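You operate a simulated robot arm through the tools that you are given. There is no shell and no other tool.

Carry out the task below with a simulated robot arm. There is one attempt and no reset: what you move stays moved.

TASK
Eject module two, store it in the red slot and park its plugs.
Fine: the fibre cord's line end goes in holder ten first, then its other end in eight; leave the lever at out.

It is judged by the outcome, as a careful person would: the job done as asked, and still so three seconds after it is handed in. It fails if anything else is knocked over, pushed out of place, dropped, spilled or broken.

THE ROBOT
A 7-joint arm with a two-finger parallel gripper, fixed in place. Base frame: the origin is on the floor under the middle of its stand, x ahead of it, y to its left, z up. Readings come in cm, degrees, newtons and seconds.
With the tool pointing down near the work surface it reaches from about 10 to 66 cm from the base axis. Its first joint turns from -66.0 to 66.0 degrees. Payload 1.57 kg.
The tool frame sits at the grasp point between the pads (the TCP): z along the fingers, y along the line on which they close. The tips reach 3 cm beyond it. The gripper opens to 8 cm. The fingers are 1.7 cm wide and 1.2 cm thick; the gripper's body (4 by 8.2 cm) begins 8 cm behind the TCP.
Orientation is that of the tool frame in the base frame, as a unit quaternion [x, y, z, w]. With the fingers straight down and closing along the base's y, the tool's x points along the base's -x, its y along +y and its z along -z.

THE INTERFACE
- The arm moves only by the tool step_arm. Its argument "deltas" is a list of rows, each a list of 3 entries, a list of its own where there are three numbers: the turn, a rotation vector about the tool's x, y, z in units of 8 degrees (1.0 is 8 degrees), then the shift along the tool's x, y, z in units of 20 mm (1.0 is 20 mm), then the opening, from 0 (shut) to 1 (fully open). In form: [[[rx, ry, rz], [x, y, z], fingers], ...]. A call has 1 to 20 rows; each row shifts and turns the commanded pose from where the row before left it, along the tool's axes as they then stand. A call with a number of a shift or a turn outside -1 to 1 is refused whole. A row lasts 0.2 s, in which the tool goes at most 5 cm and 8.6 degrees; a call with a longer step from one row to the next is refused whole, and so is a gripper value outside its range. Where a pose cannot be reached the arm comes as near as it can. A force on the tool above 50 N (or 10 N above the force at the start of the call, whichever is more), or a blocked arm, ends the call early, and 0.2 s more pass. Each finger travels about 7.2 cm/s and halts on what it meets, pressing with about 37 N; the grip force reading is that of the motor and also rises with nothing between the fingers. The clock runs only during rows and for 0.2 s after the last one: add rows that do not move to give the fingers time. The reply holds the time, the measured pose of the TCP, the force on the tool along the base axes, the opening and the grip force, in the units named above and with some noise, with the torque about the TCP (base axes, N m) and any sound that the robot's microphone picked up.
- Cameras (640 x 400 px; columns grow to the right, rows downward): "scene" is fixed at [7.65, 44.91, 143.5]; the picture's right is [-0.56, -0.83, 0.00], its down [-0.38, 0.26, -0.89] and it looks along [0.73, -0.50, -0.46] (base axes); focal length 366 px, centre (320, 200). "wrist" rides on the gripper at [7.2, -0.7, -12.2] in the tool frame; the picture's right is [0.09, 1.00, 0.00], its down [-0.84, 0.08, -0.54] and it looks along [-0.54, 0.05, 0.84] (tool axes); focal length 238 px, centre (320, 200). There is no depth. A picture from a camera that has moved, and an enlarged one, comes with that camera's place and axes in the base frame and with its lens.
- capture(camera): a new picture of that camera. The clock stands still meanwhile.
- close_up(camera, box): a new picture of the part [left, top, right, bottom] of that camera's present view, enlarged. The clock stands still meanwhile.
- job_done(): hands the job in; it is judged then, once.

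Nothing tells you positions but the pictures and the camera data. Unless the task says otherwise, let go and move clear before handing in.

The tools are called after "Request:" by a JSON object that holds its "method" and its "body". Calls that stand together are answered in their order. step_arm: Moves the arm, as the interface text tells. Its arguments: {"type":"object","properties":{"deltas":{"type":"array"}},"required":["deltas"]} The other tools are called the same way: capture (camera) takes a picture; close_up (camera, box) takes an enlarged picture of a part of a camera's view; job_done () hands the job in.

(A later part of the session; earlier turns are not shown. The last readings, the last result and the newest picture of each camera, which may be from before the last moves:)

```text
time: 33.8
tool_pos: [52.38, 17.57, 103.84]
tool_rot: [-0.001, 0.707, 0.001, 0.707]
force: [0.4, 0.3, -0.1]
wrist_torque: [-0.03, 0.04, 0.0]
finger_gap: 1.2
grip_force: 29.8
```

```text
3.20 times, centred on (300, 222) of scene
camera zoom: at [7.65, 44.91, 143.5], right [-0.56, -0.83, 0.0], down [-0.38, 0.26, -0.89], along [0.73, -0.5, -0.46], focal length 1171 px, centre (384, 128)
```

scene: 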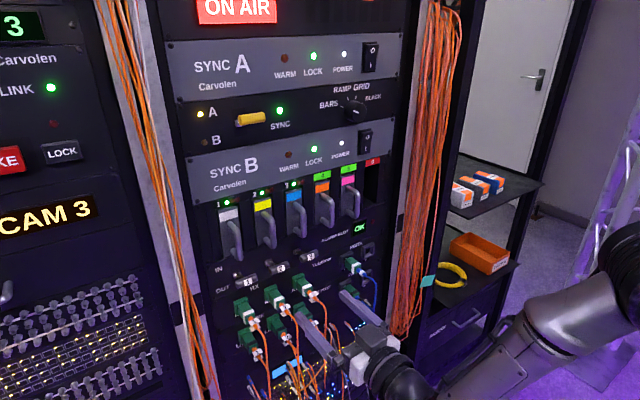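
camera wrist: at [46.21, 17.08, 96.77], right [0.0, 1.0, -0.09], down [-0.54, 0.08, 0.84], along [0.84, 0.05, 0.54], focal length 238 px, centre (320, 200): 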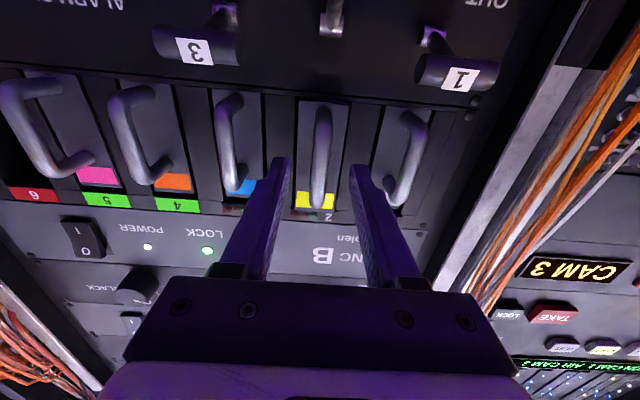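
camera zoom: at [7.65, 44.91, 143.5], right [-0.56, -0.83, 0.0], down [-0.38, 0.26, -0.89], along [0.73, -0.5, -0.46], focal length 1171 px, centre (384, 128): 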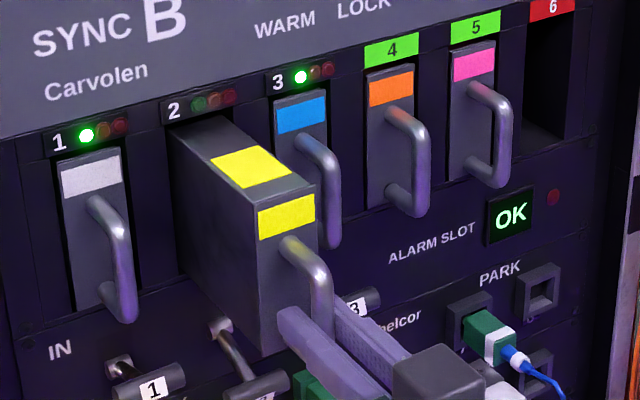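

Request:
{"method": "step_arm", "body": {"deltas": [[[0, 0, 0], [0, 0, -0.4], 0], [[0, 0, 0], [0, 0, -0.4], 0], [[0, 0, 0], [0, 0, -0.4], 0], [[0, 0, 0], [0, 0, -0.4], 0]]}}

Request:
{"method": "close_up", "body": {"camera": "scene", "box": [200, 160, 400, 285]}}

```text
time: 34.8
tool_pos: [49.08, 17.78, 103.91]
tool_rot: [-0.001, 0.707, 0.0, 0.707]
force: [0.3, -0.2, -0.8]
wrist_torque: [0.01, -0.08, 0.02]
finger_gap: 1.21
grip_force: 29.3
```

```text
3.20 times, centred on (300, 222) of scene
camera zoom: at [7.65, 44.91, 143.5], right [-0.56, -0.83, 0.0], down [-0.38, 0.26, -0.89], along [0.73, -0.5, -0.46], focal length 1171 px, centre (384, 128)
```

zoom: 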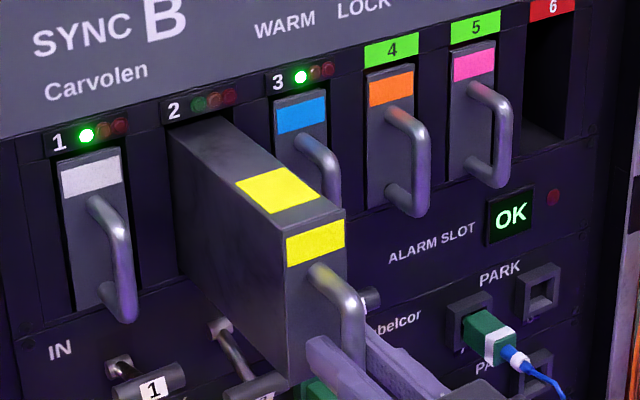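

Request:
{"method": "step_arm", "body": {"deltas": [[[0, 0, 0], [0, 0, -0.4], 0], [[0, 0, 0], [0, 0, -0.4], 0], [[0, 0, 0], [0, 0, -0.4], 0], [[0, 0, 0], [0, 0, -0.4], 0]]}}

Request:
{"method": "close_up", "body": {"camera": "scene", "box": [200, 160, 400, 285]}}

Request:
{"method": "capture", "body": {"camera": "wrist"}}

```text
time: 35.8
tool_pos: [45.78, 17.78, 103.81]
tool_rot: [0.0, 0.708, 0.0, 0.707]
force: [0.6, -1.0, 0.0]
wrist_torque: [-0.03, 0.24, -0.01]
finger_gap: 1.21
grip_force: 29.4
```

```text
3.20 times, centred on (300, 222) of scene
camera zoom: at [7.65, 44.91, 143.5], right [-0.56, -0.83, 0.0], down [-0.38, 0.26, -0.89], along [0.73, -0.5, -0.46], focal length 1171 px, centre (384, 128)
```

zoom: 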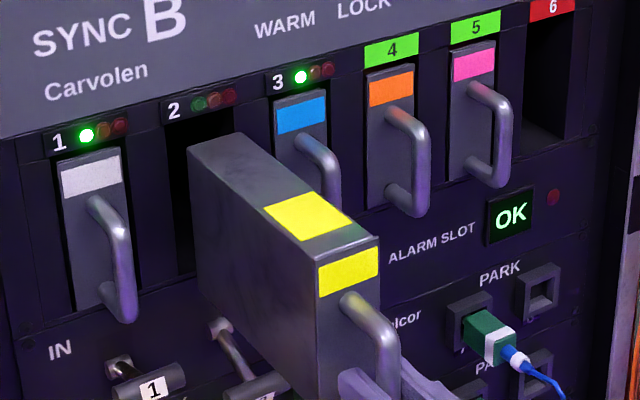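

```text
taken
camera wrist: at [33.73, 17.08, 96.69], right [0.0, 1.0, -0.09], down [-0.54, 0.08, 0.84], along [0.84, 0.05, 0.54], focal length 238 px, centre (320, 200)
```

wrist: 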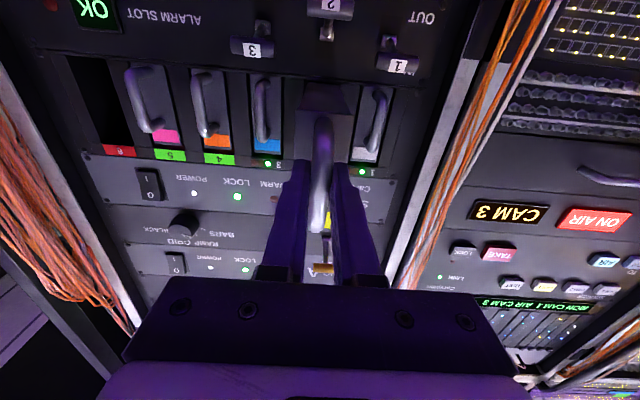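

The module's rear is just about at the slot mouth. I'll pull it another 6 cm so it can pass in front of the other handles.

Request:
{"method": "step_arm", "body": {"deltas": [[[0, 0, 0], [0, 0, -0.4], 0], [[0, 0, 0], [0, 0, -0.4], 0], [[0, 0, 0], [0, 0, -0.4], 0], [[0, 0, 0], [0, 0, -0.4], 0], [[0, 0, 0], [0, 0, -0.5], 0], [[0, 0, 0], [0, 0, -0.5], 0], [[0, 0, 0], [0, 0, -0.5], 0]]}}

Request:
{"method": "capture", "body": {"camera": "scene"}}

Request:
{"method": "capture", "body": {"camera": "wrist"}}

```text
time: 37.4
tool_pos: [39.73, 17.76, 103.88]
tool_rot: [-0.001, 0.707, 0.001, 0.707]
force: [-0.4, 0.2, -0.8]
wrist_torque: [-0.02, 0.26, -0.02]
finger_gap: 1.23
grip_force: 28.8
```

```text
taken
```

scene: 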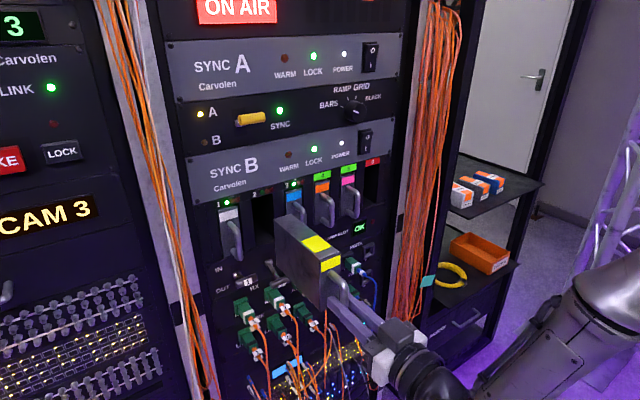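

```text
taken
camera wrist: at [27.57, 17.08, 96.71], right [0.0, 1.0, -0.09], down [-0.54, 0.08, 0.84], along [0.84, 0.05, 0.54], focal length 238 px, centre (320, 200)
```

wrist: 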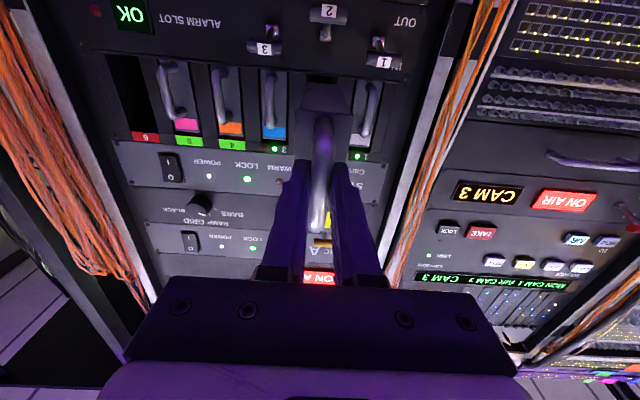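

The module hangs level and light in the grip, and I need an accurate position for slot 6. I'll take close-ups to measure the slot spacing.

Request:
{"method": "close_up", "body": {"camera": "wrist", "box": [100, 30, 260, 150]}}

Request:
{"method": "close_up", "body": {"camera": "wrist", "box": [240, 0, 400, 120]}}

Request:
{"method": "close_up", "body": {"camera": "scene", "box": [200, 150, 400, 275]}}

```text
3.33 times, centred on (180, 90) of wrist
camera zoom: at [27.57, 17.08, 96.71], right [0.0, 1.0, -0.09], down [-0.54, 0.08, 0.84], along [0.84, 0.05, 0.54], focal length 794 px, centre (787, 567)
```

zoom: 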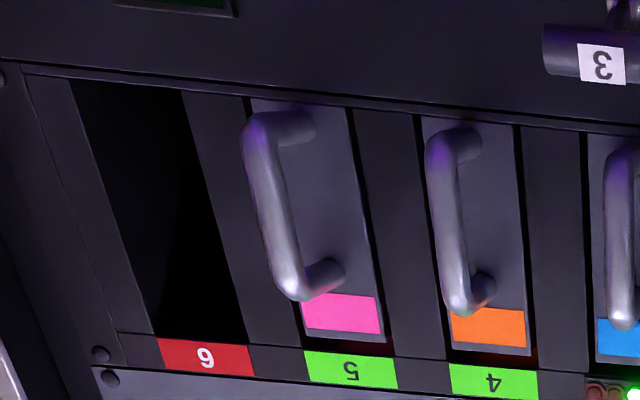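

```text
3.33 times, centred on (320, 60) of wrist
camera zoom: at [27.57, 17.08, 96.71], right [0.0, 1.0, -0.09], down [-0.54, 0.08, 0.84], along [0.84, 0.05, 0.54], focal length 794 px, centre (320, 667)
```

zoom: 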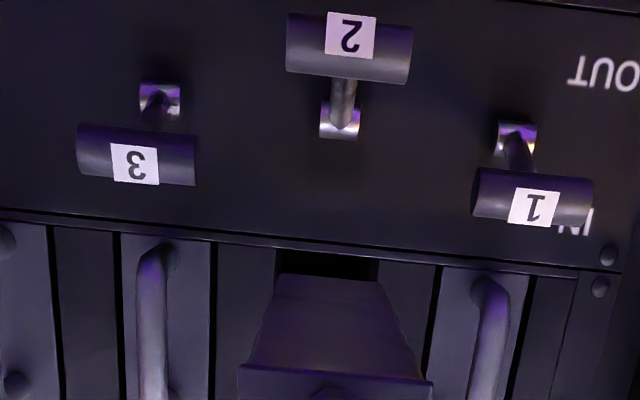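

```text
3.20 times, centred on (300, 212) of scene
camera zoom: at [7.65, 44.91, 143.5], right [-0.56, -0.83, 0.0], down [-0.38, 0.26, -0.89], along [0.73, -0.5, -0.46], focal length 1171 px, centre (384, 160)
```

zoom: 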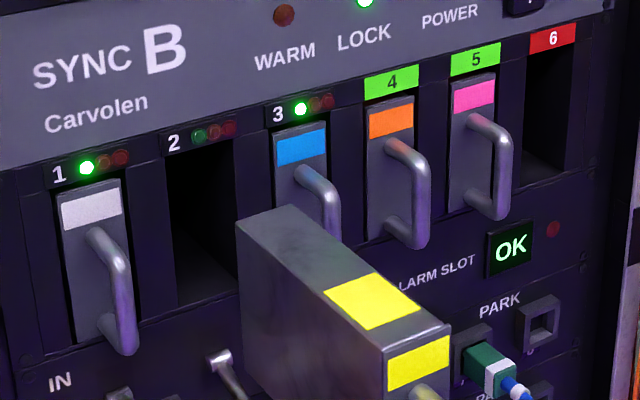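

Lever 2 sits at OUT, and slot 6's centre is about 28.6 cm to the right of slot 2. I'll carry the module sideways at this distance, clear of the other handles, then compare the picture against slot 2's reference view.

Request:
{"method": "step_arm", "body": {"deltas": [[[0, 0, 0], [0, -0.3, 0], 0], [[0, 0, 0], [0, -0.6, 0], 0], [[0, 0, 0], [0, -0.75, 0], 0], [[0, 0, 0], [0, -0.75, 0], 0], [[0, 0, 0], [0, -0.75, 0], 0], [[0, 0, 0], [0, -0.75, 0], 0], [[0, 0, 0], [0, -0.75, 0], 0], [[0, 0, 0], [0, -0.75, 0], 0], [[0, 0, 0], [0, -0.75, 0], 0], [[0, 0, 0], [0, -0.75, 0], 0]]}}

Request:
{"method": "capture", "body": {"camera": "scene"}}

```text
time: 39.6
tool_pos: [39.78, 3.89, 103.86]
tool_rot: [0.001, 0.708, -0.001, 0.706]
force: [0.2, -0.3, 0.1]
wrist_torque: [0.03, 0.23, 0.0]
finger_gap: 1.22
grip_force: 29.4
```

```text
taken
```

scene: 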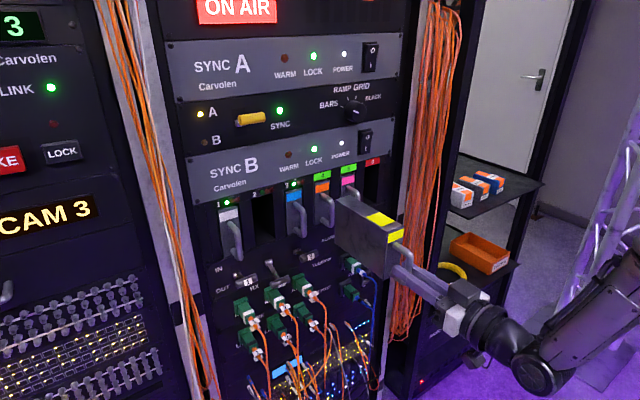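

The carry is going cleanly. I'll continue to in front of slot 6.

Request:
{"method": "step_arm", "body": {"deltas": [[[0, 0, 0], [0, -0.5, 0], 0], [[0, 0, 0], [0, -0.75, 0], 0], [[0, 0, 0], [0, -0.75, 0], 0], [[0, 0, 0], [0, -0.75, 0], 0], [[0, 0, 0], [0, -0.75, 0], 0], [[0, 0, 0], [0, -0.75, 0], 0], [[0, 0, 0], [0, -0.75, 0], 0], [[0, 0, 0], [0, -0.75, 0], 0], [[0, 0, 0], [0, -0.75, 0], 0], [[0, 0, 0], [0, -0.5, 0], 0], [[0, 0, 0], [0, -0.4, 0], 0]]}}

Request:
{"method": "capture", "body": {"camera": "wrist"}}

Request:
{"method": "close_up", "body": {"camera": "wrist", "box": [240, 0, 400, 120]}}

Request:
{"method": "capture", "body": {"camera": "scene"}}

```text
time: 42.0
tool_pos: [39.76, -10.97, 103.95]
tool_rot: [0.0, 0.708, 0.0, 0.706]
force: [0.0, -0.8, -0.6]
wrist_torque: [-0.01, 0.25, -0.02]
finger_gap: 1.21
grip_force: 29.0
```

```text
taken
camera wrist: at [27.56, -11.56, 96.72], right [0.0, 1.0, -0.09], down [-0.54, 0.08, 0.84], along [0.84, 0.05, 0.54], focal length 238 px, centre (320, 200)
```

wrist: 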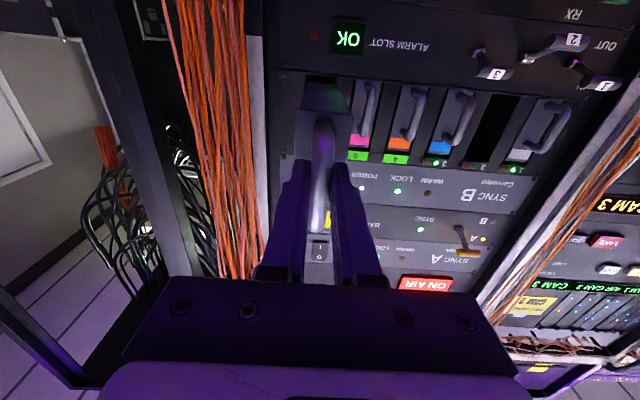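

```text
3.33 times, centred on (320, 60) of wrist
camera zoom: at [27.56, -11.56, 96.72], right [0.0, 1.0, -0.09], down [-0.54, 0.08, 0.84], along [0.84, 0.05, 0.54], focal length 794 px, centre (320, 667)
```

zoom: 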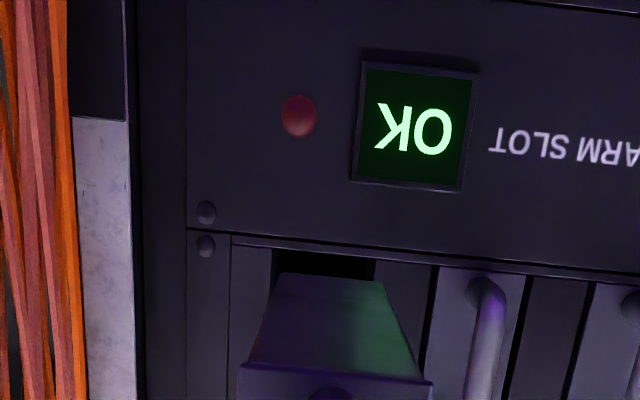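

```text
taken
```

scene: 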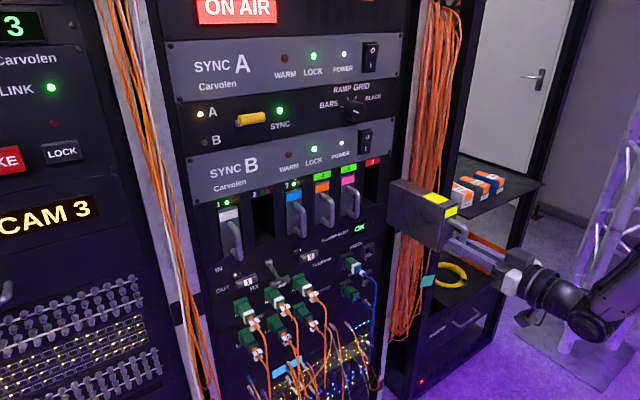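

Request:
{"method": "close_up", "body": {"camera": "wrist", "box": [290, 60, 350, 100]}}

Request:
{"method": "close_up", "body": {"camera": "scene", "box": [340, 140, 480, 240]}}

```text
10.00 times, centred on (320, 80) of wrist
camera zoom: at [27.56, -11.56, 96.72], right [0.0, 1.0, -0.09], down [-0.54, 0.08, 0.84], along [0.84, 0.05, 0.54], focal length 2384 px, centre (320, 1400)
```

zoom: 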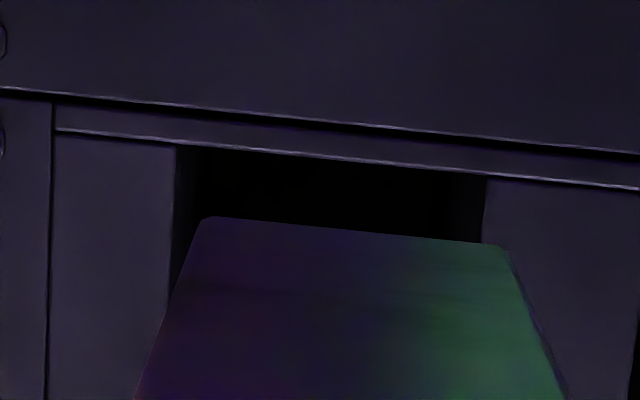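

```text
4.00 times, centred on (410, 190) of scene
camera zoom: at [7.65, 44.91, 143.5], right [-0.56, -0.83, 0.0], down [-0.38, 0.26, -0.89], along [0.73, -0.5, -0.46], focal length 1464 px, centre (-40, 240)
```

zoom: 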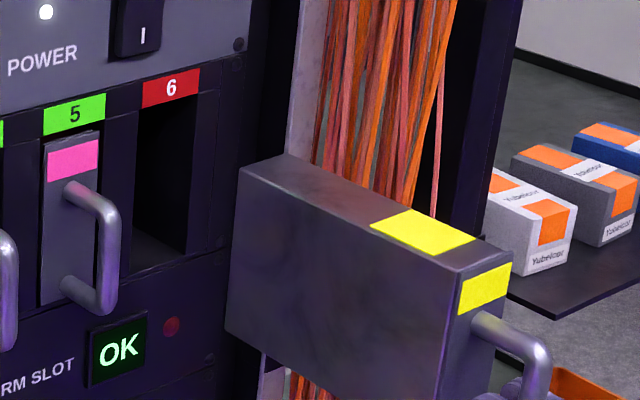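

Slot 6 sits about 0.24 cm right of the module's centreline, and the heights match. I'll correct that and recheck.

Request:
{"method": "step_arm", "body": {"deltas": [[[0, 0, 0], [0, -0.12, 0], 0], [[0, 0, 0], [0, 0, 0], 0]]}}

Request:
{"method": "close_up", "body": {"camera": "wrist", "box": [290, 60, 350, 100]}}

Request:
{"method": "close_up", "body": {"camera": "wrist", "box": [240, 0, 400, 120]}}

```text
time: 42.6
tool_pos: [39.78, -11.03, 103.94]
tool_rot: [0.0, 0.707, 0.0, 0.707]
force: [-0.6, -0.7, 1.1]
wrist_torque: [0.01, 0.23, -0.01]
finger_gap: 1.22
grip_force: 29.8
```

```text
10.00 times, centred on (320, 80) of wrist
camera zoom: at [27.58, -11.78, 96.73], right [0.0, 1.0, -0.09], down [-0.54, 0.08, 0.84], along [0.84, 0.05, 0.54], focal length 2384 px, centre (320, 1400)
```

zoom: 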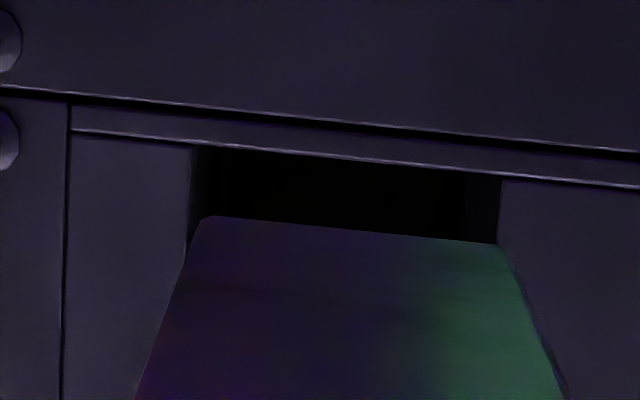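

```text
3.33 times, centred on (320, 60) of wrist
camera zoom: at [27.58, -11.78, 96.73], right [0.0, 1.0, -0.09], down [-0.54, 0.08, 0.84], along [0.84, 0.05, 0.54], focal length 794 px, centre (320, 667)
```

zoom: 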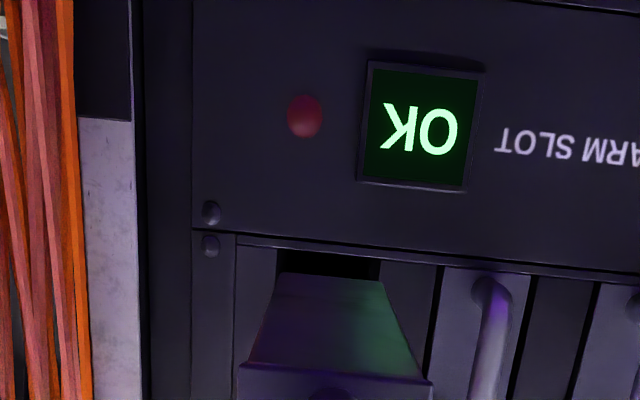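

Slot and module are now centred to within about 0.1 mm in the picture. I'll advance to the slot mouth and check again.

Request:
{"method": "step_arm", "body": {"deltas": [[[0, 0, 0], [0, 0, 0.5], 0], [[0, 0, 0], [0, 0, 0.5], 0], [[0, 0, 0], [0, 0, 0.5], 0], [[0, 0, 0], [0, 0, 0.5], 0], [[0, 0, 0], [0, 0, 0.4], 0], [[0, 0, 0], [0, 0, 0.3], 0]]}}

Request:
{"method": "close_up", "body": {"camera": "wrist", "box": [240, 0, 400, 120]}}

Request:
{"method": "close_up", "body": {"camera": "scene", "box": [320, 140, 480, 240]}}

```text
time: 44.0
tool_pos: [45.15, -11.09, 103.89]
tool_rot: [-0.001, 0.707, 0.0, 0.708]
force: [-0.3, -0.6, -0.9]
wrist_torque: [-0.03, 0.22, -0.02]
finger_gap: 1.22
grip_force: 29.8
```

```text
3.33 times, centred on (320, 60) of wrist
camera zoom: at [32.98, -11.82, 96.74], right [0.0, 1.0, -0.09], down [-0.54, 0.08, 0.84], along [0.84, 0.05, 0.54], focal length 794 px, centre (320, 667)
```

zoom: 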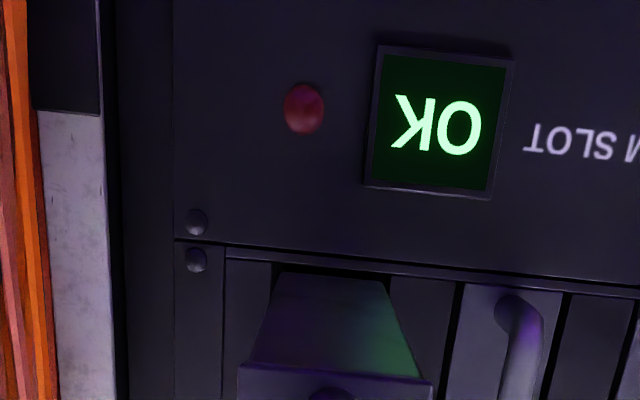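

```text
4.00 times, centred on (400, 190) of scene
camera zoom: at [7.65, 44.91, 143.5], right [-0.56, -0.83, 0.0], down [-0.38, 0.26, -0.89], along [0.73, -0.5, -0.46], focal length 1464 px, centre (0, 240)
```

zoom: 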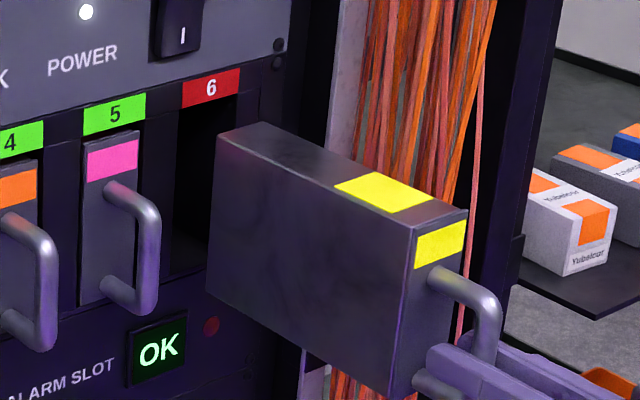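

Request:
{"method": "close_up", "body": {"camera": "wrist", "box": [290, 60, 350, 100]}}

```text
10.00 times, centred on (320, 80) of wrist
camera zoom: at [32.98, -11.82, 96.74], right [0.0, 1.0, -0.09], down [-0.54, 0.08, 0.84], along [0.84, 0.05, 0.54], focal length 2384 px, centre (320, 1400)
```

zoom: 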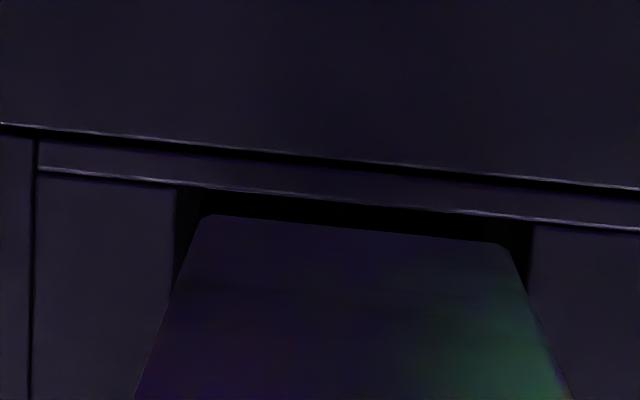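

Margins are even on both sides. I'll feed it in gently while watching forces.

Request:
{"method": "step_arm", "body": {"deltas": [[[0, 0, 0], [0, 0, 0.25], 0], [[0, 0, 0], [0, 0, 0.25], 0], [[0, 0, 0], [0, 0, 0.25], 0], [[0, 0, 0], [0, 0, 0.25], 0], [[0, 0, 0], [0, 0, 0.25], 0], [[0, 0, 0], [0, 0, 0.25], 0]]}}

Request:
{"method": "close_up", "body": {"camera": "scene", "box": [320, 140, 480, 240]}}

Request:
{"method": "close_up", "body": {"camera": "wrist", "box": [240, 0, 400, 120]}}

```text
time: 45.4
tool_pos: [48.0, -11.22, 103.84]
tool_rot: [0.0, 0.707, 0.0, 0.708]
force: [-18.0, 1.2, 3.4]
wrist_torque: [0.02, 0.1, -0.01]
finger_gap: 1.27
grip_force: 29.4
```

```text
4.00 times, centred on (400, 190) of scene
camera zoom: at [7.58, 44.92, 143.51], right [-0.56, -0.83, 0.0], down [-0.38, 0.26, -0.89], along [0.73, -0.5, -0.46], focal length 1464 px, centre (0, 240)
```

zoom: 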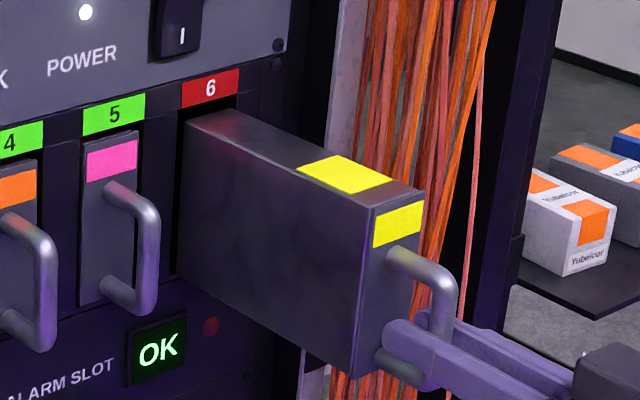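

```text
3.33 times, centred on (320, 60) of wrist
camera zoom: at [35.87, -11.79, 96.76], right [0.0, 1.0, -0.09], down [-0.54, 0.08, 0.84], along [0.84, 0.05, 0.54], focal length 794 px, centre (320, 667)
```

zoom: 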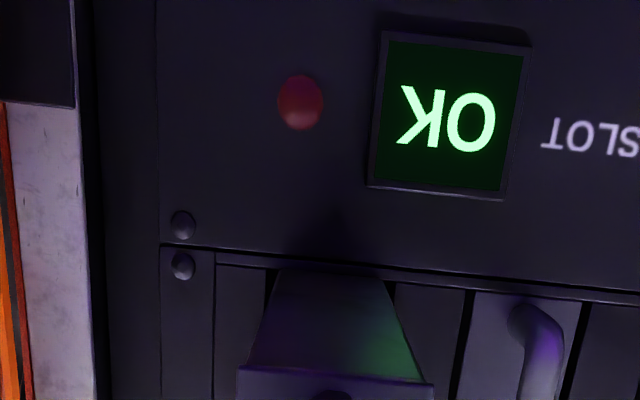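

It met about 18 N at the slot mouth, and the forces suggest the rear bottom edge is catching the lower lip. I'll back off 1 cm and measure the height margin.

Request:
{"method": "step_arm", "body": {"deltas": [[[0, 0, 0], [0, 0, -0.3], 0], [[0, 0, 0], [0, 0, -0.3], 0], [[0, 0, 0], [0, 0, 0], 0]]}}

Request:
{"method": "close_up", "body": {"camera": "wrist", "box": [280, 60, 360, 110]}}

Request:
{"method": "close_up", "body": {"camera": "scene", "box": [350, 150, 450, 250]}}

```text
time: 46.2
tool_pos: [46.88, -11.04, 103.87]
tool_rot: [0.0, 0.707, 0.0, 0.708]
force: [0.0, 0.4, 0.0]
wrist_torque: [0.05, 0.23, -0.02]
finger_gap: 1.21
grip_force: 29.4
```

```text
8.00 times, centred on (320, 85) of wrist
camera zoom: at [34.72, -11.79, 96.71], right [0.0, 1.0, -0.09], down [-0.54, 0.08, 0.84], along [0.84, 0.05, 0.54], focal length 1907 px, centre (320, 1120)
```

zoom: 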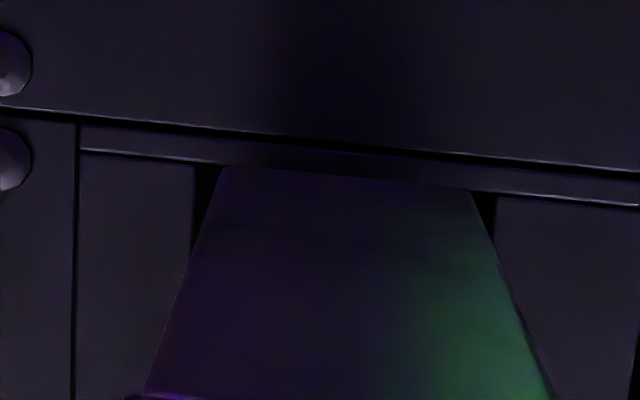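

```text
4.00 times, centred on (400, 200) of scene
camera zoom: at [7.65, 44.91, 143.5], right [-0.56, -0.83, 0.0], down [-0.38, 0.26, -0.89], along [0.73, -0.5, -0.46], focal length 1464 px, centre (0, 200)
```

zoom: 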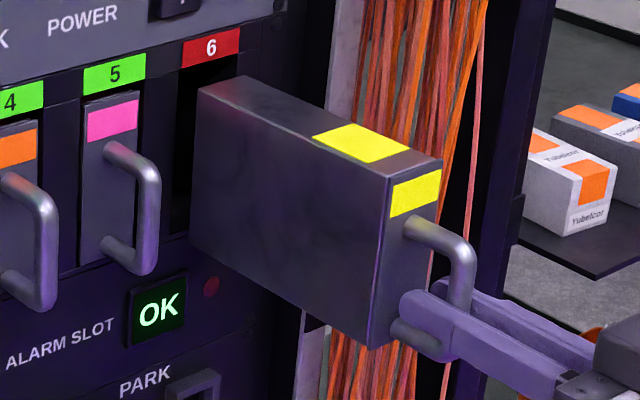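

The module's rear bottom edge sits about 1 mm below the lip, and there's spare room at the top of the slot. I'll raise it 2.5 mm and try again.

Request:
{"method": "step_arm", "body": {"deltas": [[[0, 0, 0], [-0.13, 0, 0], 0], [[0, 0, 0], [0, 0, 0.2], 0], [[0, 0, 0], [0, 0, 0.2], 0], [[0, 0, 0], [0, 0, 0.2], 0], [[0, 0, 0], [0, 0, 0.2], 0], [[0, 0, 0], [0, 0, 0.2], 0]]}}

Request:
{"method": "close_up", "body": {"camera": "wrist", "box": [280, 60, 360, 110]}}

Request:
{"method": "close_up", "body": {"camera": "scene", "box": [350, 150, 450, 250]}}

```text
time: 47.6
tool_pos: [48.9, -11.03, 104.07]
tool_rot: [0.0, 0.707, 0.0, 0.707]
force: [-0.2, -0.9, -0.5]
wrist_torque: [0.04, 0.23, 0.0]
finger_gap: 1.22
grip_force: 29.2
```

```text
8.00 times, centred on (320, 85) of wrist
camera zoom: at [36.74, -11.79, 96.96], right [0.0, 1.0, -0.09], down [-0.54, 0.08, 0.84], along [0.84, 0.05, 0.54], focal length 1907 px, centre (320, 1120)
```

zoom: 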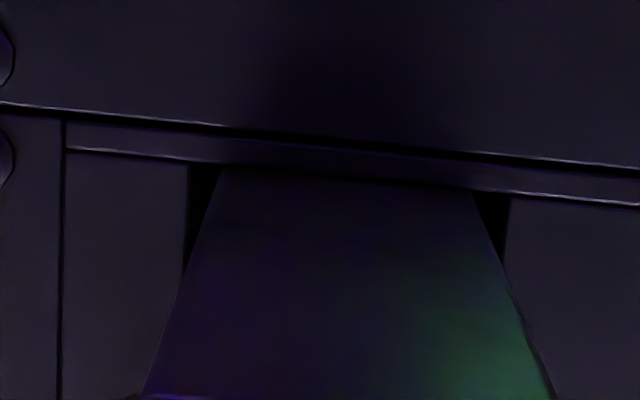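

```text
4.00 times, centred on (400, 200) of scene
camera zoom: at [7.65, 44.91, 143.5], right [-0.56, -0.83, 0.0], down [-0.38, 0.26, -0.89], along [0.73, -0.5, -0.46], focal length 1464 px, centre (0, 200)
```

zoom: 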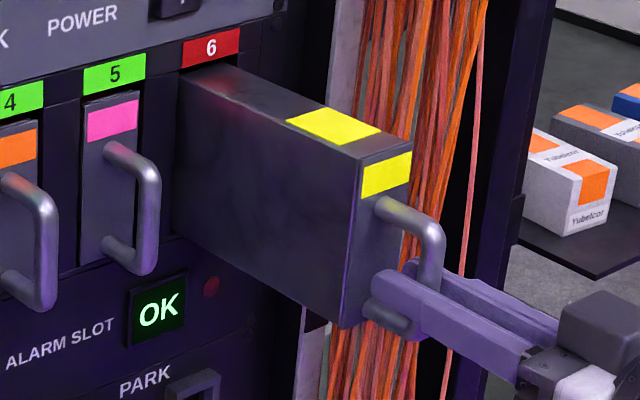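

It's entering the slot with no force now. I'll keep feeding in small steps.

Request:
{"method": "step_arm", "body": {"deltas": [[[0, 0, 0], [0, 0, 0.25], 0], [[0, 0, 0], [0, 0, 0.25], 0], [[0, 0, 0], [0, 0, 0.25], 0], [[0, 0, 0], [0, 0, 0.25], 0], [[0, 0, 0], [0, 0, 0.25], 0], [[0, 0, 0], [0, 0, 0.25], 0]]}}

Request:
{"method": "close_up", "body": {"camera": "scene", "box": [350, 150, 450, 250]}}

```text
time: 49.0
tool_pos: [51.83, -11.2, 104.11]
tool_rot: [0.001, 0.707, -0.001, 0.707]
force: [0.5, 0.9, -1.9]
wrist_torque: [-0.02, 0.24, 0.02]
finger_gap: 1.21
grip_force: 29.5
```

```text
4.00 times, centred on (400, 200) of scene
camera zoom: at [7.65, 44.91, 143.5], right [-0.56, -0.83, 0.0], down [-0.38, 0.26, -0.89], along [0.73, -0.5, -0.46], focal length 1464 px, centre (0, 200)
```

zoom: 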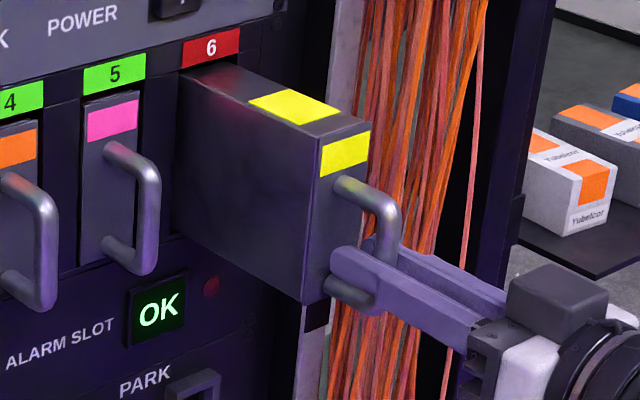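

Request:
{"method": "step_arm", "body": {"deltas": [[[0, 0, 0], [0, 0, 0.3], 0], [[0, 0, 0], [0, 0, 0.3], 0], [[0, 0, 0], [0, 0, 0.3], 0], [[0, 0, 0], [0, 0, 0.3], 0], [[0, 0, 0], [0, 0, 0.3], 0], [[0, 0, 0], [0, 0, 0.3], 0], [[0, 0, 0], [0, 0, 0.3], 0], [[0, 0, 0], [0, 0, 0.3], 0], [[0, 0, 0], [0, 0, 0.3], 0], [[0, 0, 0], [0, 0, 0.3], 0]]}}

Request:
{"method": "close_up", "body": {"camera": "scene", "box": [320, 150, 420, 250]}}

Request:
{"method": "capture", "body": {"camera": "wrist"}}

```text
time: 51.2
tool_pos: [57.95, -11.09, 104.1]
tool_rot: [0.0, 0.707, 0.0, 0.707]
force: [0.1, 0.0, -1.4]
wrist_torque: [0.01, 0.22, 0.02]
finger_gap: 1.23
grip_force: 29.2
```

```text
4.00 times, centred on (370, 200) of scene
camera zoom: at [7.65, 44.91, 143.5], right [-0.56, -0.83, 0.0], down [-0.38, 0.26, -0.89], along [0.73, -0.5, -0.46], focal length 1464 px, centre (120, 200)
```

zoom: 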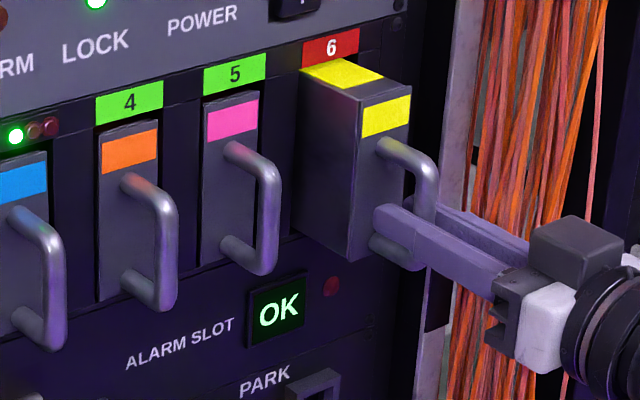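

```text
taken
camera wrist: at [45.81, -11.77, 97.02], right [0.0, 1.0, -0.09], down [-0.54, 0.08, 0.84], along [0.84, 0.05, 0.54], focal length 238 px, centre (320, 200)
```

wrist: 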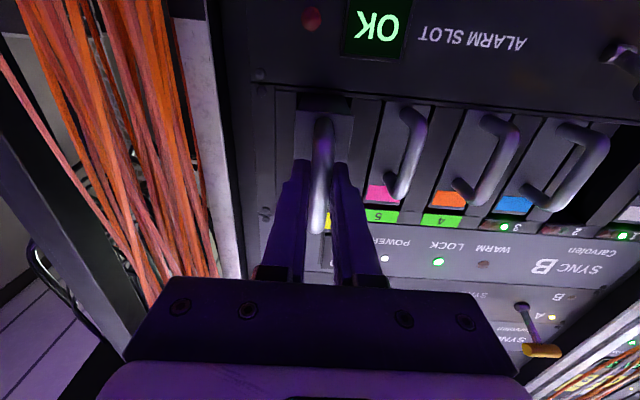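

Request:
{"method": "step_arm", "body": {"deltas": [[[0, 0, 0], [0, 0, 0.25], 0], [[0, 0, 0], [0, 0, 0.25], 0], [[0, 0, 0], [0, 0, 0.25], 0], [[0, 0, 0], [0, 0, 0.25], 0], [[0, 0, 0], [0, 0, 0.25], 0], [[0, 0, 0], [0, 0, 0.25], 0], [[0, 0, 0], [0, 0, 0.2], 0]]}}

Request:
{"method": "close_up", "body": {"camera": "scene", "box": [320, 150, 420, 250]}}

```text
time: 52.8
tool_pos: [61.33, -11.18, 103.97]
tool_rot: [0.0, 0.708, 0.0, 0.707]
force: [-0.1, -0.6, -2.4]
wrist_torque: [0.01, 0.21, 0.02]
finger_gap: 1.22
grip_force: 29.1
```

```text
4.00 times, centred on (370, 200) of scene
camera zoom: at [7.65, 44.91, 143.5], right [-0.56, -0.83, 0.0], down [-0.38, 0.26, -0.89], along [0.73, -0.5, -0.46], focal length 1464 px, centre (120, 200)
```

zoom: 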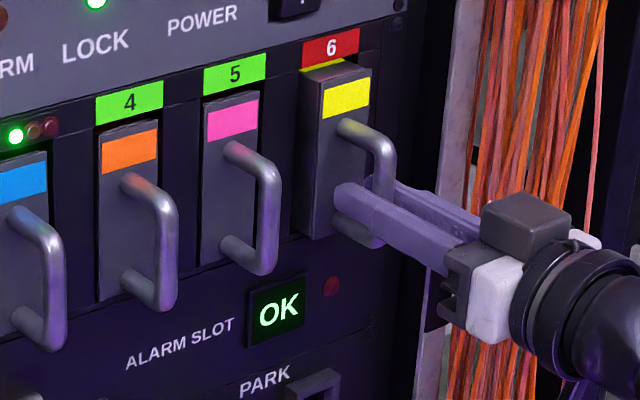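

Request:
{"method": "step_arm", "body": {"deltas": [[[0, 0, 0], [0.05, 0, 0.2], 0], [[0, 0, 0], [0, 0, 0.2], 0], [[0, 0, 0], [0, 0, 0.2], 0], [[0, 0, 0], [0, 0, 0.15], 0]]}}

Request:
{"method": "close_up", "body": {"camera": "scene", "box": [320, 150, 420, 250]}}

```text
time: 53.8
tool_pos: [62.82, -11.12, 104.13]
tool_rot: [0.001, 0.706, -0.001, 0.708]
force: [-1.1, 0.1, 1.2]
wrist_torque: [-0.01, -0.18, -0.02]
finger_gap: 1.24
grip_force: 29.5
```

```text
4.00 times, centred on (370, 200) of scene
camera zoom: at [7.64, 44.91, 143.5], right [-0.56, -0.83, 0.0], down [-0.38, 0.26, -0.89], along [0.73, -0.5, -0.46], focal length 1464 px, centre (120, 200)
```

zoom: 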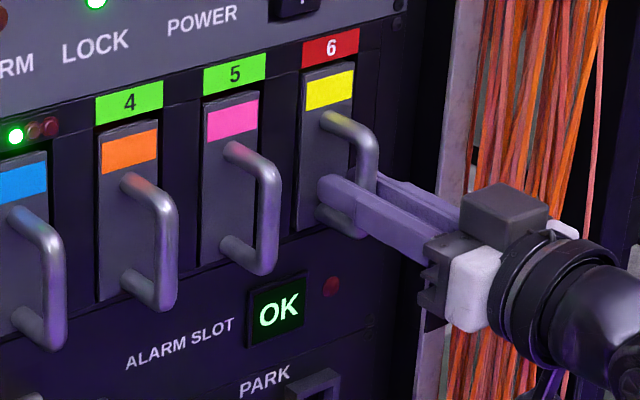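

It looks nearly flush. I'll nudge further in tiny steps to find the end stop.

Request:
{"method": "step_arm", "body": {"deltas": [[[0, 0, 0], [0, 0, 0.1], 0], [[0, 0, 0], [0, 0, 0.1], 0], [[0, 0, 0], [0, 0, 0], 0]]}}

Request:
{"method": "close_up", "body": {"camera": "scene", "box": [320, 150, 420, 250]}}

Request:
{"method": "close_up", "body": {"camera": "wrist", "box": [240, 60, 480, 220]}}

```text
time: 54.6
tool_pos: [63.15, -11.18, 103.88]
tool_rot: [0.001, 0.709, 0.0, 0.705]
force: [-19.9, 1.0, -2.6]
wrist_torque: [-0.01, 0.04, -0.01]
finger_gap: 1.19
grip_force: 29.5
```

```text
4.00 times, centred on (370, 200) of scene
camera zoom: at [7.59, 44.91, 143.51], right [-0.56, -0.83, 0.0], down [-0.38, 0.26, -0.89], along [0.73, -0.5, -0.46], focal length 1464 px, centre (120, 200)
```

zoom: 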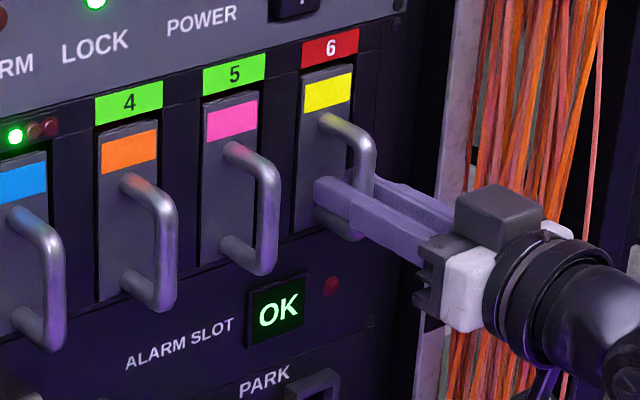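

```text
2.50 times, centred on (360, 140) of wrist
camera zoom: at [50.95, -11.78, 96.74], right [0.0, 1.0, -0.09], down [-0.54, 0.08, 0.84], along [0.84, 0.05, 0.54], focal length 596 px, centre (220, 350)
```

zoom: 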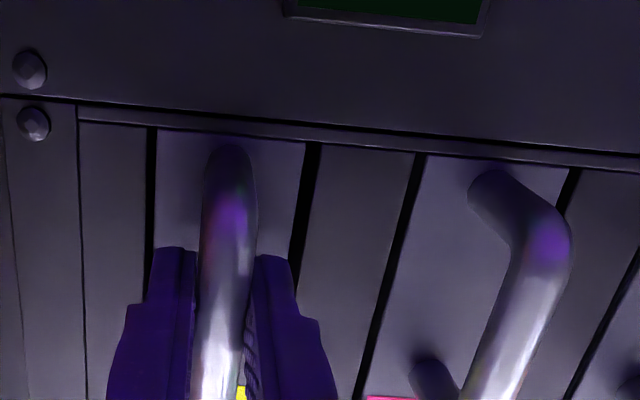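

The module is hard against its stop and flush with module 5. I'll release the handle and back straight out.

Request:
{"method": "step_arm", "body": {"deltas": [[[0, 0, 0], [0, 0, 0], 0.5], [[0, 0, 0], [0, 0, 0], 0.5], [[0, 0, 0], [0, 0, -0.5], 0.5], [[0, 0, 0], [0, 0, -1], 0.5], [[0, 0, 0], [0, 0, -1], 0.5], [[0, 0, 0], [0, 0, -1], 0.5], [[0, 0, 0], [0, 0, -1], 0.5], [[0, 0, 0], [0, 0, -1], 0.5], [[0, 0, 0], [0, 0, -1], 0.5]]}}

Request:
{"method": "capture", "body": {"camera": "scene"}}

Request:
{"method": "capture", "body": {"camera": "wrist"}}

Request:
{"method": "close_up", "body": {"camera": "scene", "box": [200, 150, 400, 275]}}

```text
time: 56.6
tool_pos: [50.08, -11.08, 103.95]
tool_rot: [-0.001, 0.707, 0.0, 0.707]
force: [0.4, 0.4, -0.7]
wrist_torque: [0.0, 0.01, -0.01]
finger_gap: 3.98
grip_force: 0.0
```

```text
taken
```

scene: 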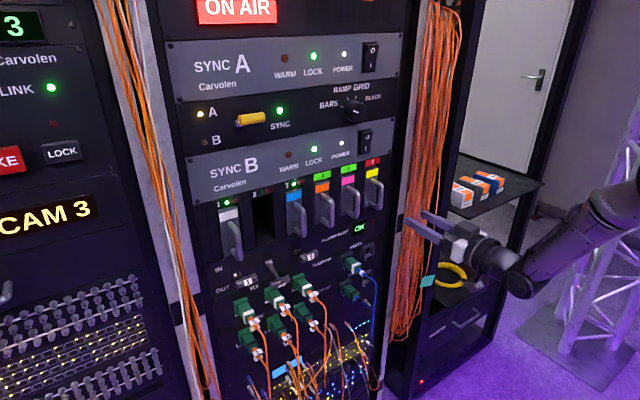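

```text
taken
camera wrist: at [38.02, -11.82, 96.88], right [0.0, 1.0, -0.09], down [-0.54, 0.08, 0.84], along [0.84, 0.05, 0.54], focal length 238 px, centre (320, 200)
```

wrist: 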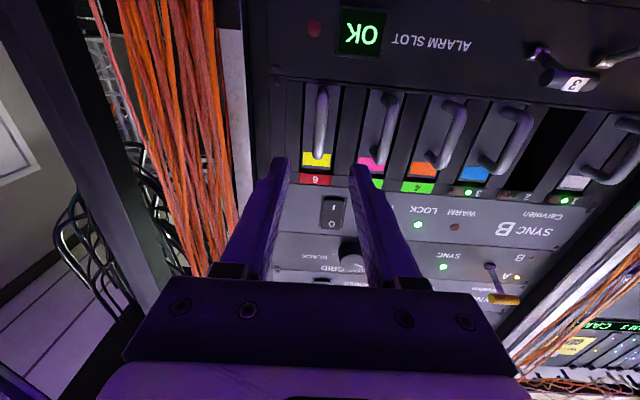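

```text
3.20 times, centred on (300, 212) of scene
camera zoom: at [7.65, 44.91, 143.5], right [-0.56, -0.83, 0.0], down [-0.38, 0.26, -0.89], along [0.73, -0.5, -0.46], focal length 1171 px, centre (384, 160)
```

zoom: 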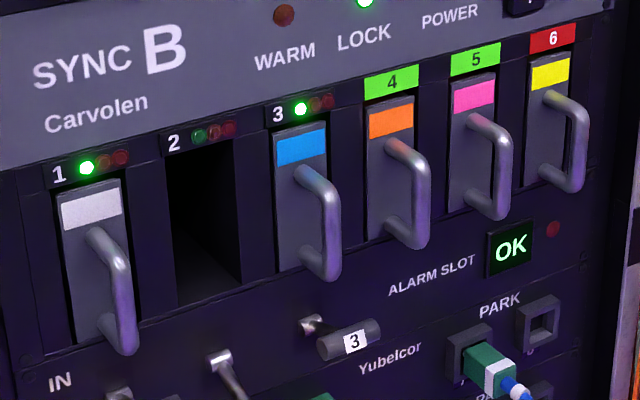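

Module 2 is stored in slot 6. Next I'll survey the plugs and park holders by moving back and lower, in clear space.

Request:
{"method": "step_arm", "body": {"deltas": [[[0, 0, 0], [0, 0, -1], 1], [[0, 0, 0], [0.2, 0.2, -1], 1], [[0, 0, 0], [1, 0.8, -1], 1], [[0, 0, 0], [1, 0.8, -1], 1], [[0, 0, 0], [1, 0.8, 0], 1], [[0, 0, 0], [1, 0.8, 0], 1], [[0, 0, 0], [1, 0.8, 0], 1], [[0, 0, 0], [1, 0.8, 0], 1], [[0, 0, 0], [1, 0.8, 0], 1], [[0, 0, 0], [1, 0.8, 0], 1], [[0, 0, 0], [1, 0.8, 0], 1], [[0, 0, 0], [1, 0.8, 0], 1]]}}

Request:
{"method": "capture", "body": {"camera": "wrist"}}

Request:
{"method": "capture", "body": {"camera": "scene"}}

```text
time: 59.2
tool_pos: [42.16, 5.34, 83.59]
tool_rot: [0.0, 0.707, 0.0, 0.707]
force: [-0.3, -0.8, 0.7]
wrist_torque: [-0.01, 0.02, 0.0]
finger_gap: 8.0
grip_force: 0.1
```

```text
taken
camera wrist: at [30.06, 4.64, 76.48], right [0.0, 1.0, -0.09], down [-0.54, 0.08, 0.84], along [0.84, 0.05, 0.54], focal length 238 px, centre (320, 200)
```

wrist: 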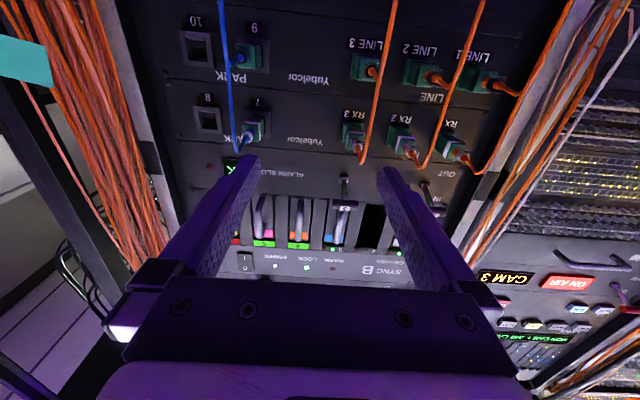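

```text
taken
```

scene: 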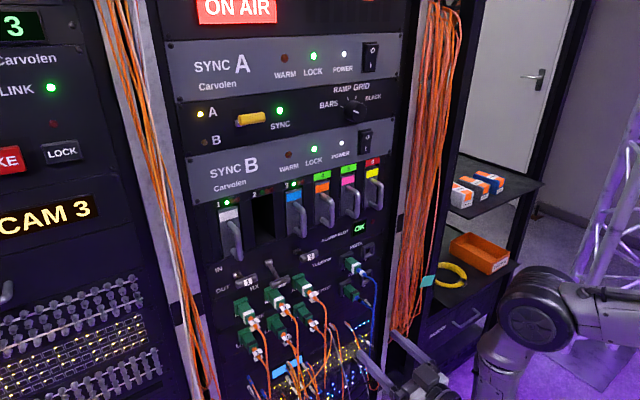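

Request:
{"method": "close_up", "body": {"camera": "wrist", "box": [160, 0, 320, 100]}}

Request:
{"method": "close_up", "body": {"camera": "wrist", "box": [160, 70, 320, 170]}}

Request:
{"method": "close_up", "body": {"camera": "wrist", "box": [330, 20, 530, 180]}}

Request:
{"method": "close_up", "body": {"camera": "scene", "box": [220, 250, 400, 362]}}

```text
4.00 times, centred on (240, 50) of wrist
camera zoom: at [30.06, 4.64, 76.48], right [0.0, 1.0, -0.09], down [-0.54, 0.08, 0.84], along [0.84, 0.05, 0.54], focal length 953 px, centre (640, 800)
```

zoom: 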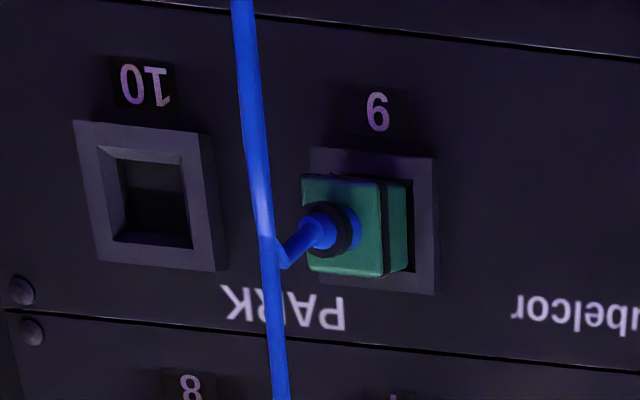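

```text
4.00 times, centred on (240, 120) of wrist
camera zoom: at [30.06, 4.64, 76.48], right [0.0, 1.0, -0.09], down [-0.54, 0.08, 0.84], along [0.84, 0.05, 0.54], focal length 953 px, centre (640, 520)
```

zoom: 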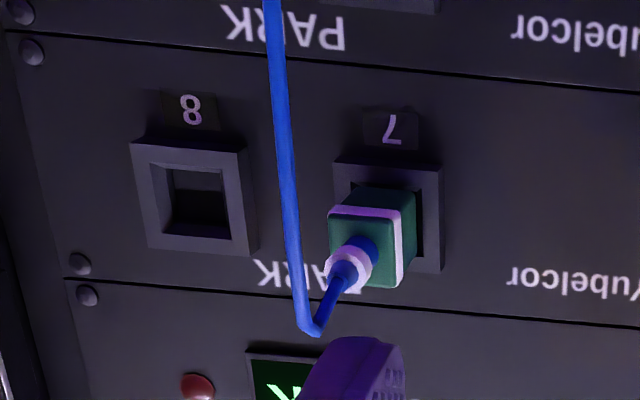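

```text
2.50 times, centred on (430, 100) of wrist
camera zoom: at [30.06, 4.64, 76.48], right [0.0, 1.0, -0.09], down [-0.54, 0.08, 0.84], along [0.84, 0.05, 0.54], focal length 596 px, centre (45, 450)
```

zoom: 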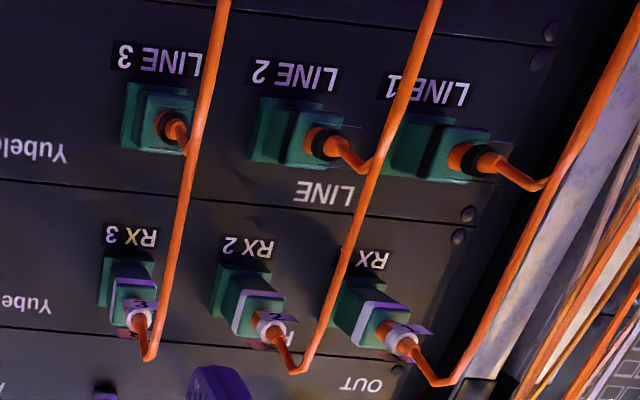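

```text
3.56 times, centred on (310, 306) of scene
camera zoom: at [7.65, 44.91, 143.5], right [-0.56, -0.83, 0.0], down [-0.38, 0.26, -0.89], along [0.73, -0.5, -0.46], focal length 1301 px, centre (356, -177)
```

zoom: 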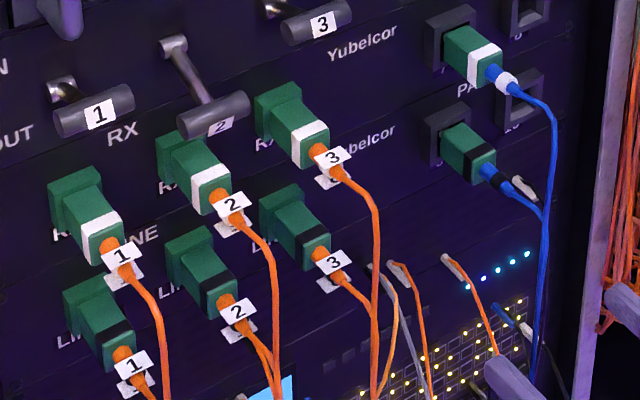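

Holders 8 and 10 are empty, at about (66.5, -11, 87) and (66.5, -11, 78.5). LINE 2 is near (62, 17.5, 78.4), and its cord hangs at about x 55. I'll move in front of LINE 2 for a closer look.

Request:
{"method": "step_arm", "body": {"deltas": [[[0, 0, 0], [0.5, 1, 0], 1], [[0, 0, 0], [0.5, 1, 0], 1], [[0, 0, 0], [0.5, 1, 0], 1], [[0, 0, 0], [0.5, 1, 0], 1], [[0, 0, 0], [0.5, 1, 0], 1], [[0, 0, 0], [0, 1, 0.5], 1], [[0, 0, 0], [0, 0.1, 1], 1]]}}

Request:
{"method": "capture", "body": {"camera": "wrist"}}

Request:
{"method": "close_up", "body": {"camera": "wrist", "box": [240, 40, 400, 180]}}

Request:
{"method": "close_up", "body": {"camera": "scene", "box": [220, 260, 380, 372]}}

```text
time: 60.8
tool_pos: [45.19, 17.61, 78.7]
tool_rot: [-0.001, 0.708, 0.0, 0.706]
force: [0.2, 0.1, -0.6]
wrist_torque: [0.0, -0.01, -0.01]
finger_gap: 8.03
grip_force: 0.0
```

```text
taken
camera wrist: at [33.02, 16.83, 71.4], right [0.0, 1.0, -0.09], down [-0.54, 0.08, 0.84], along [0.84, 0.05, 0.54], focal length 238 px, centre (320, 200)
```

wrist: 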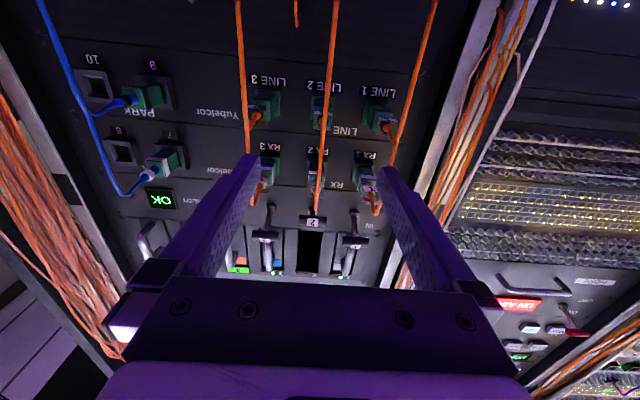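

```text
2.86 times, centred on (320, 110) of wrist
camera zoom: at [33.02, 16.83, 71.4], right [0.0, 1.0, -0.09], down [-0.54, 0.08, 0.84], along [0.84, 0.05, 0.54], focal length 681 px, centre (320, 457)
```

zoom: 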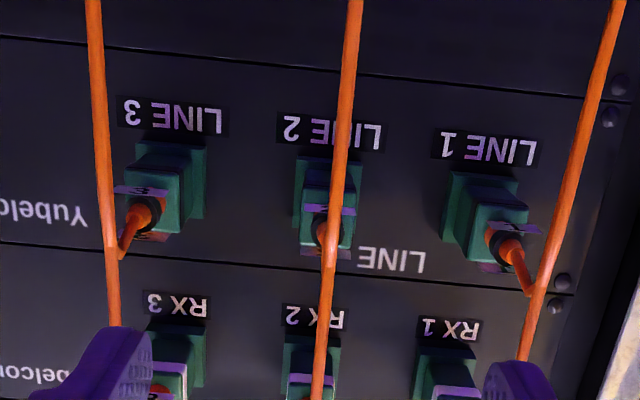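

```text
3.57 times, centred on (300, 316) of scene
camera zoom: at [7.64, 44.91, 143.5], right [-0.56, -0.83, 0.0], down [-0.38, 0.26, -0.89], along [0.73, -0.5, -0.46], focal length 1307 px, centre (391, -214)
```

zoom: 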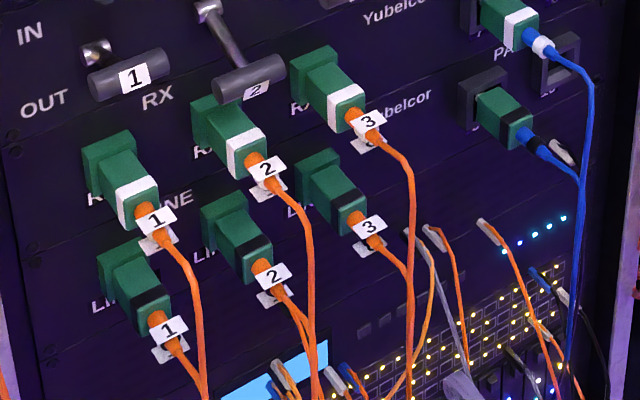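

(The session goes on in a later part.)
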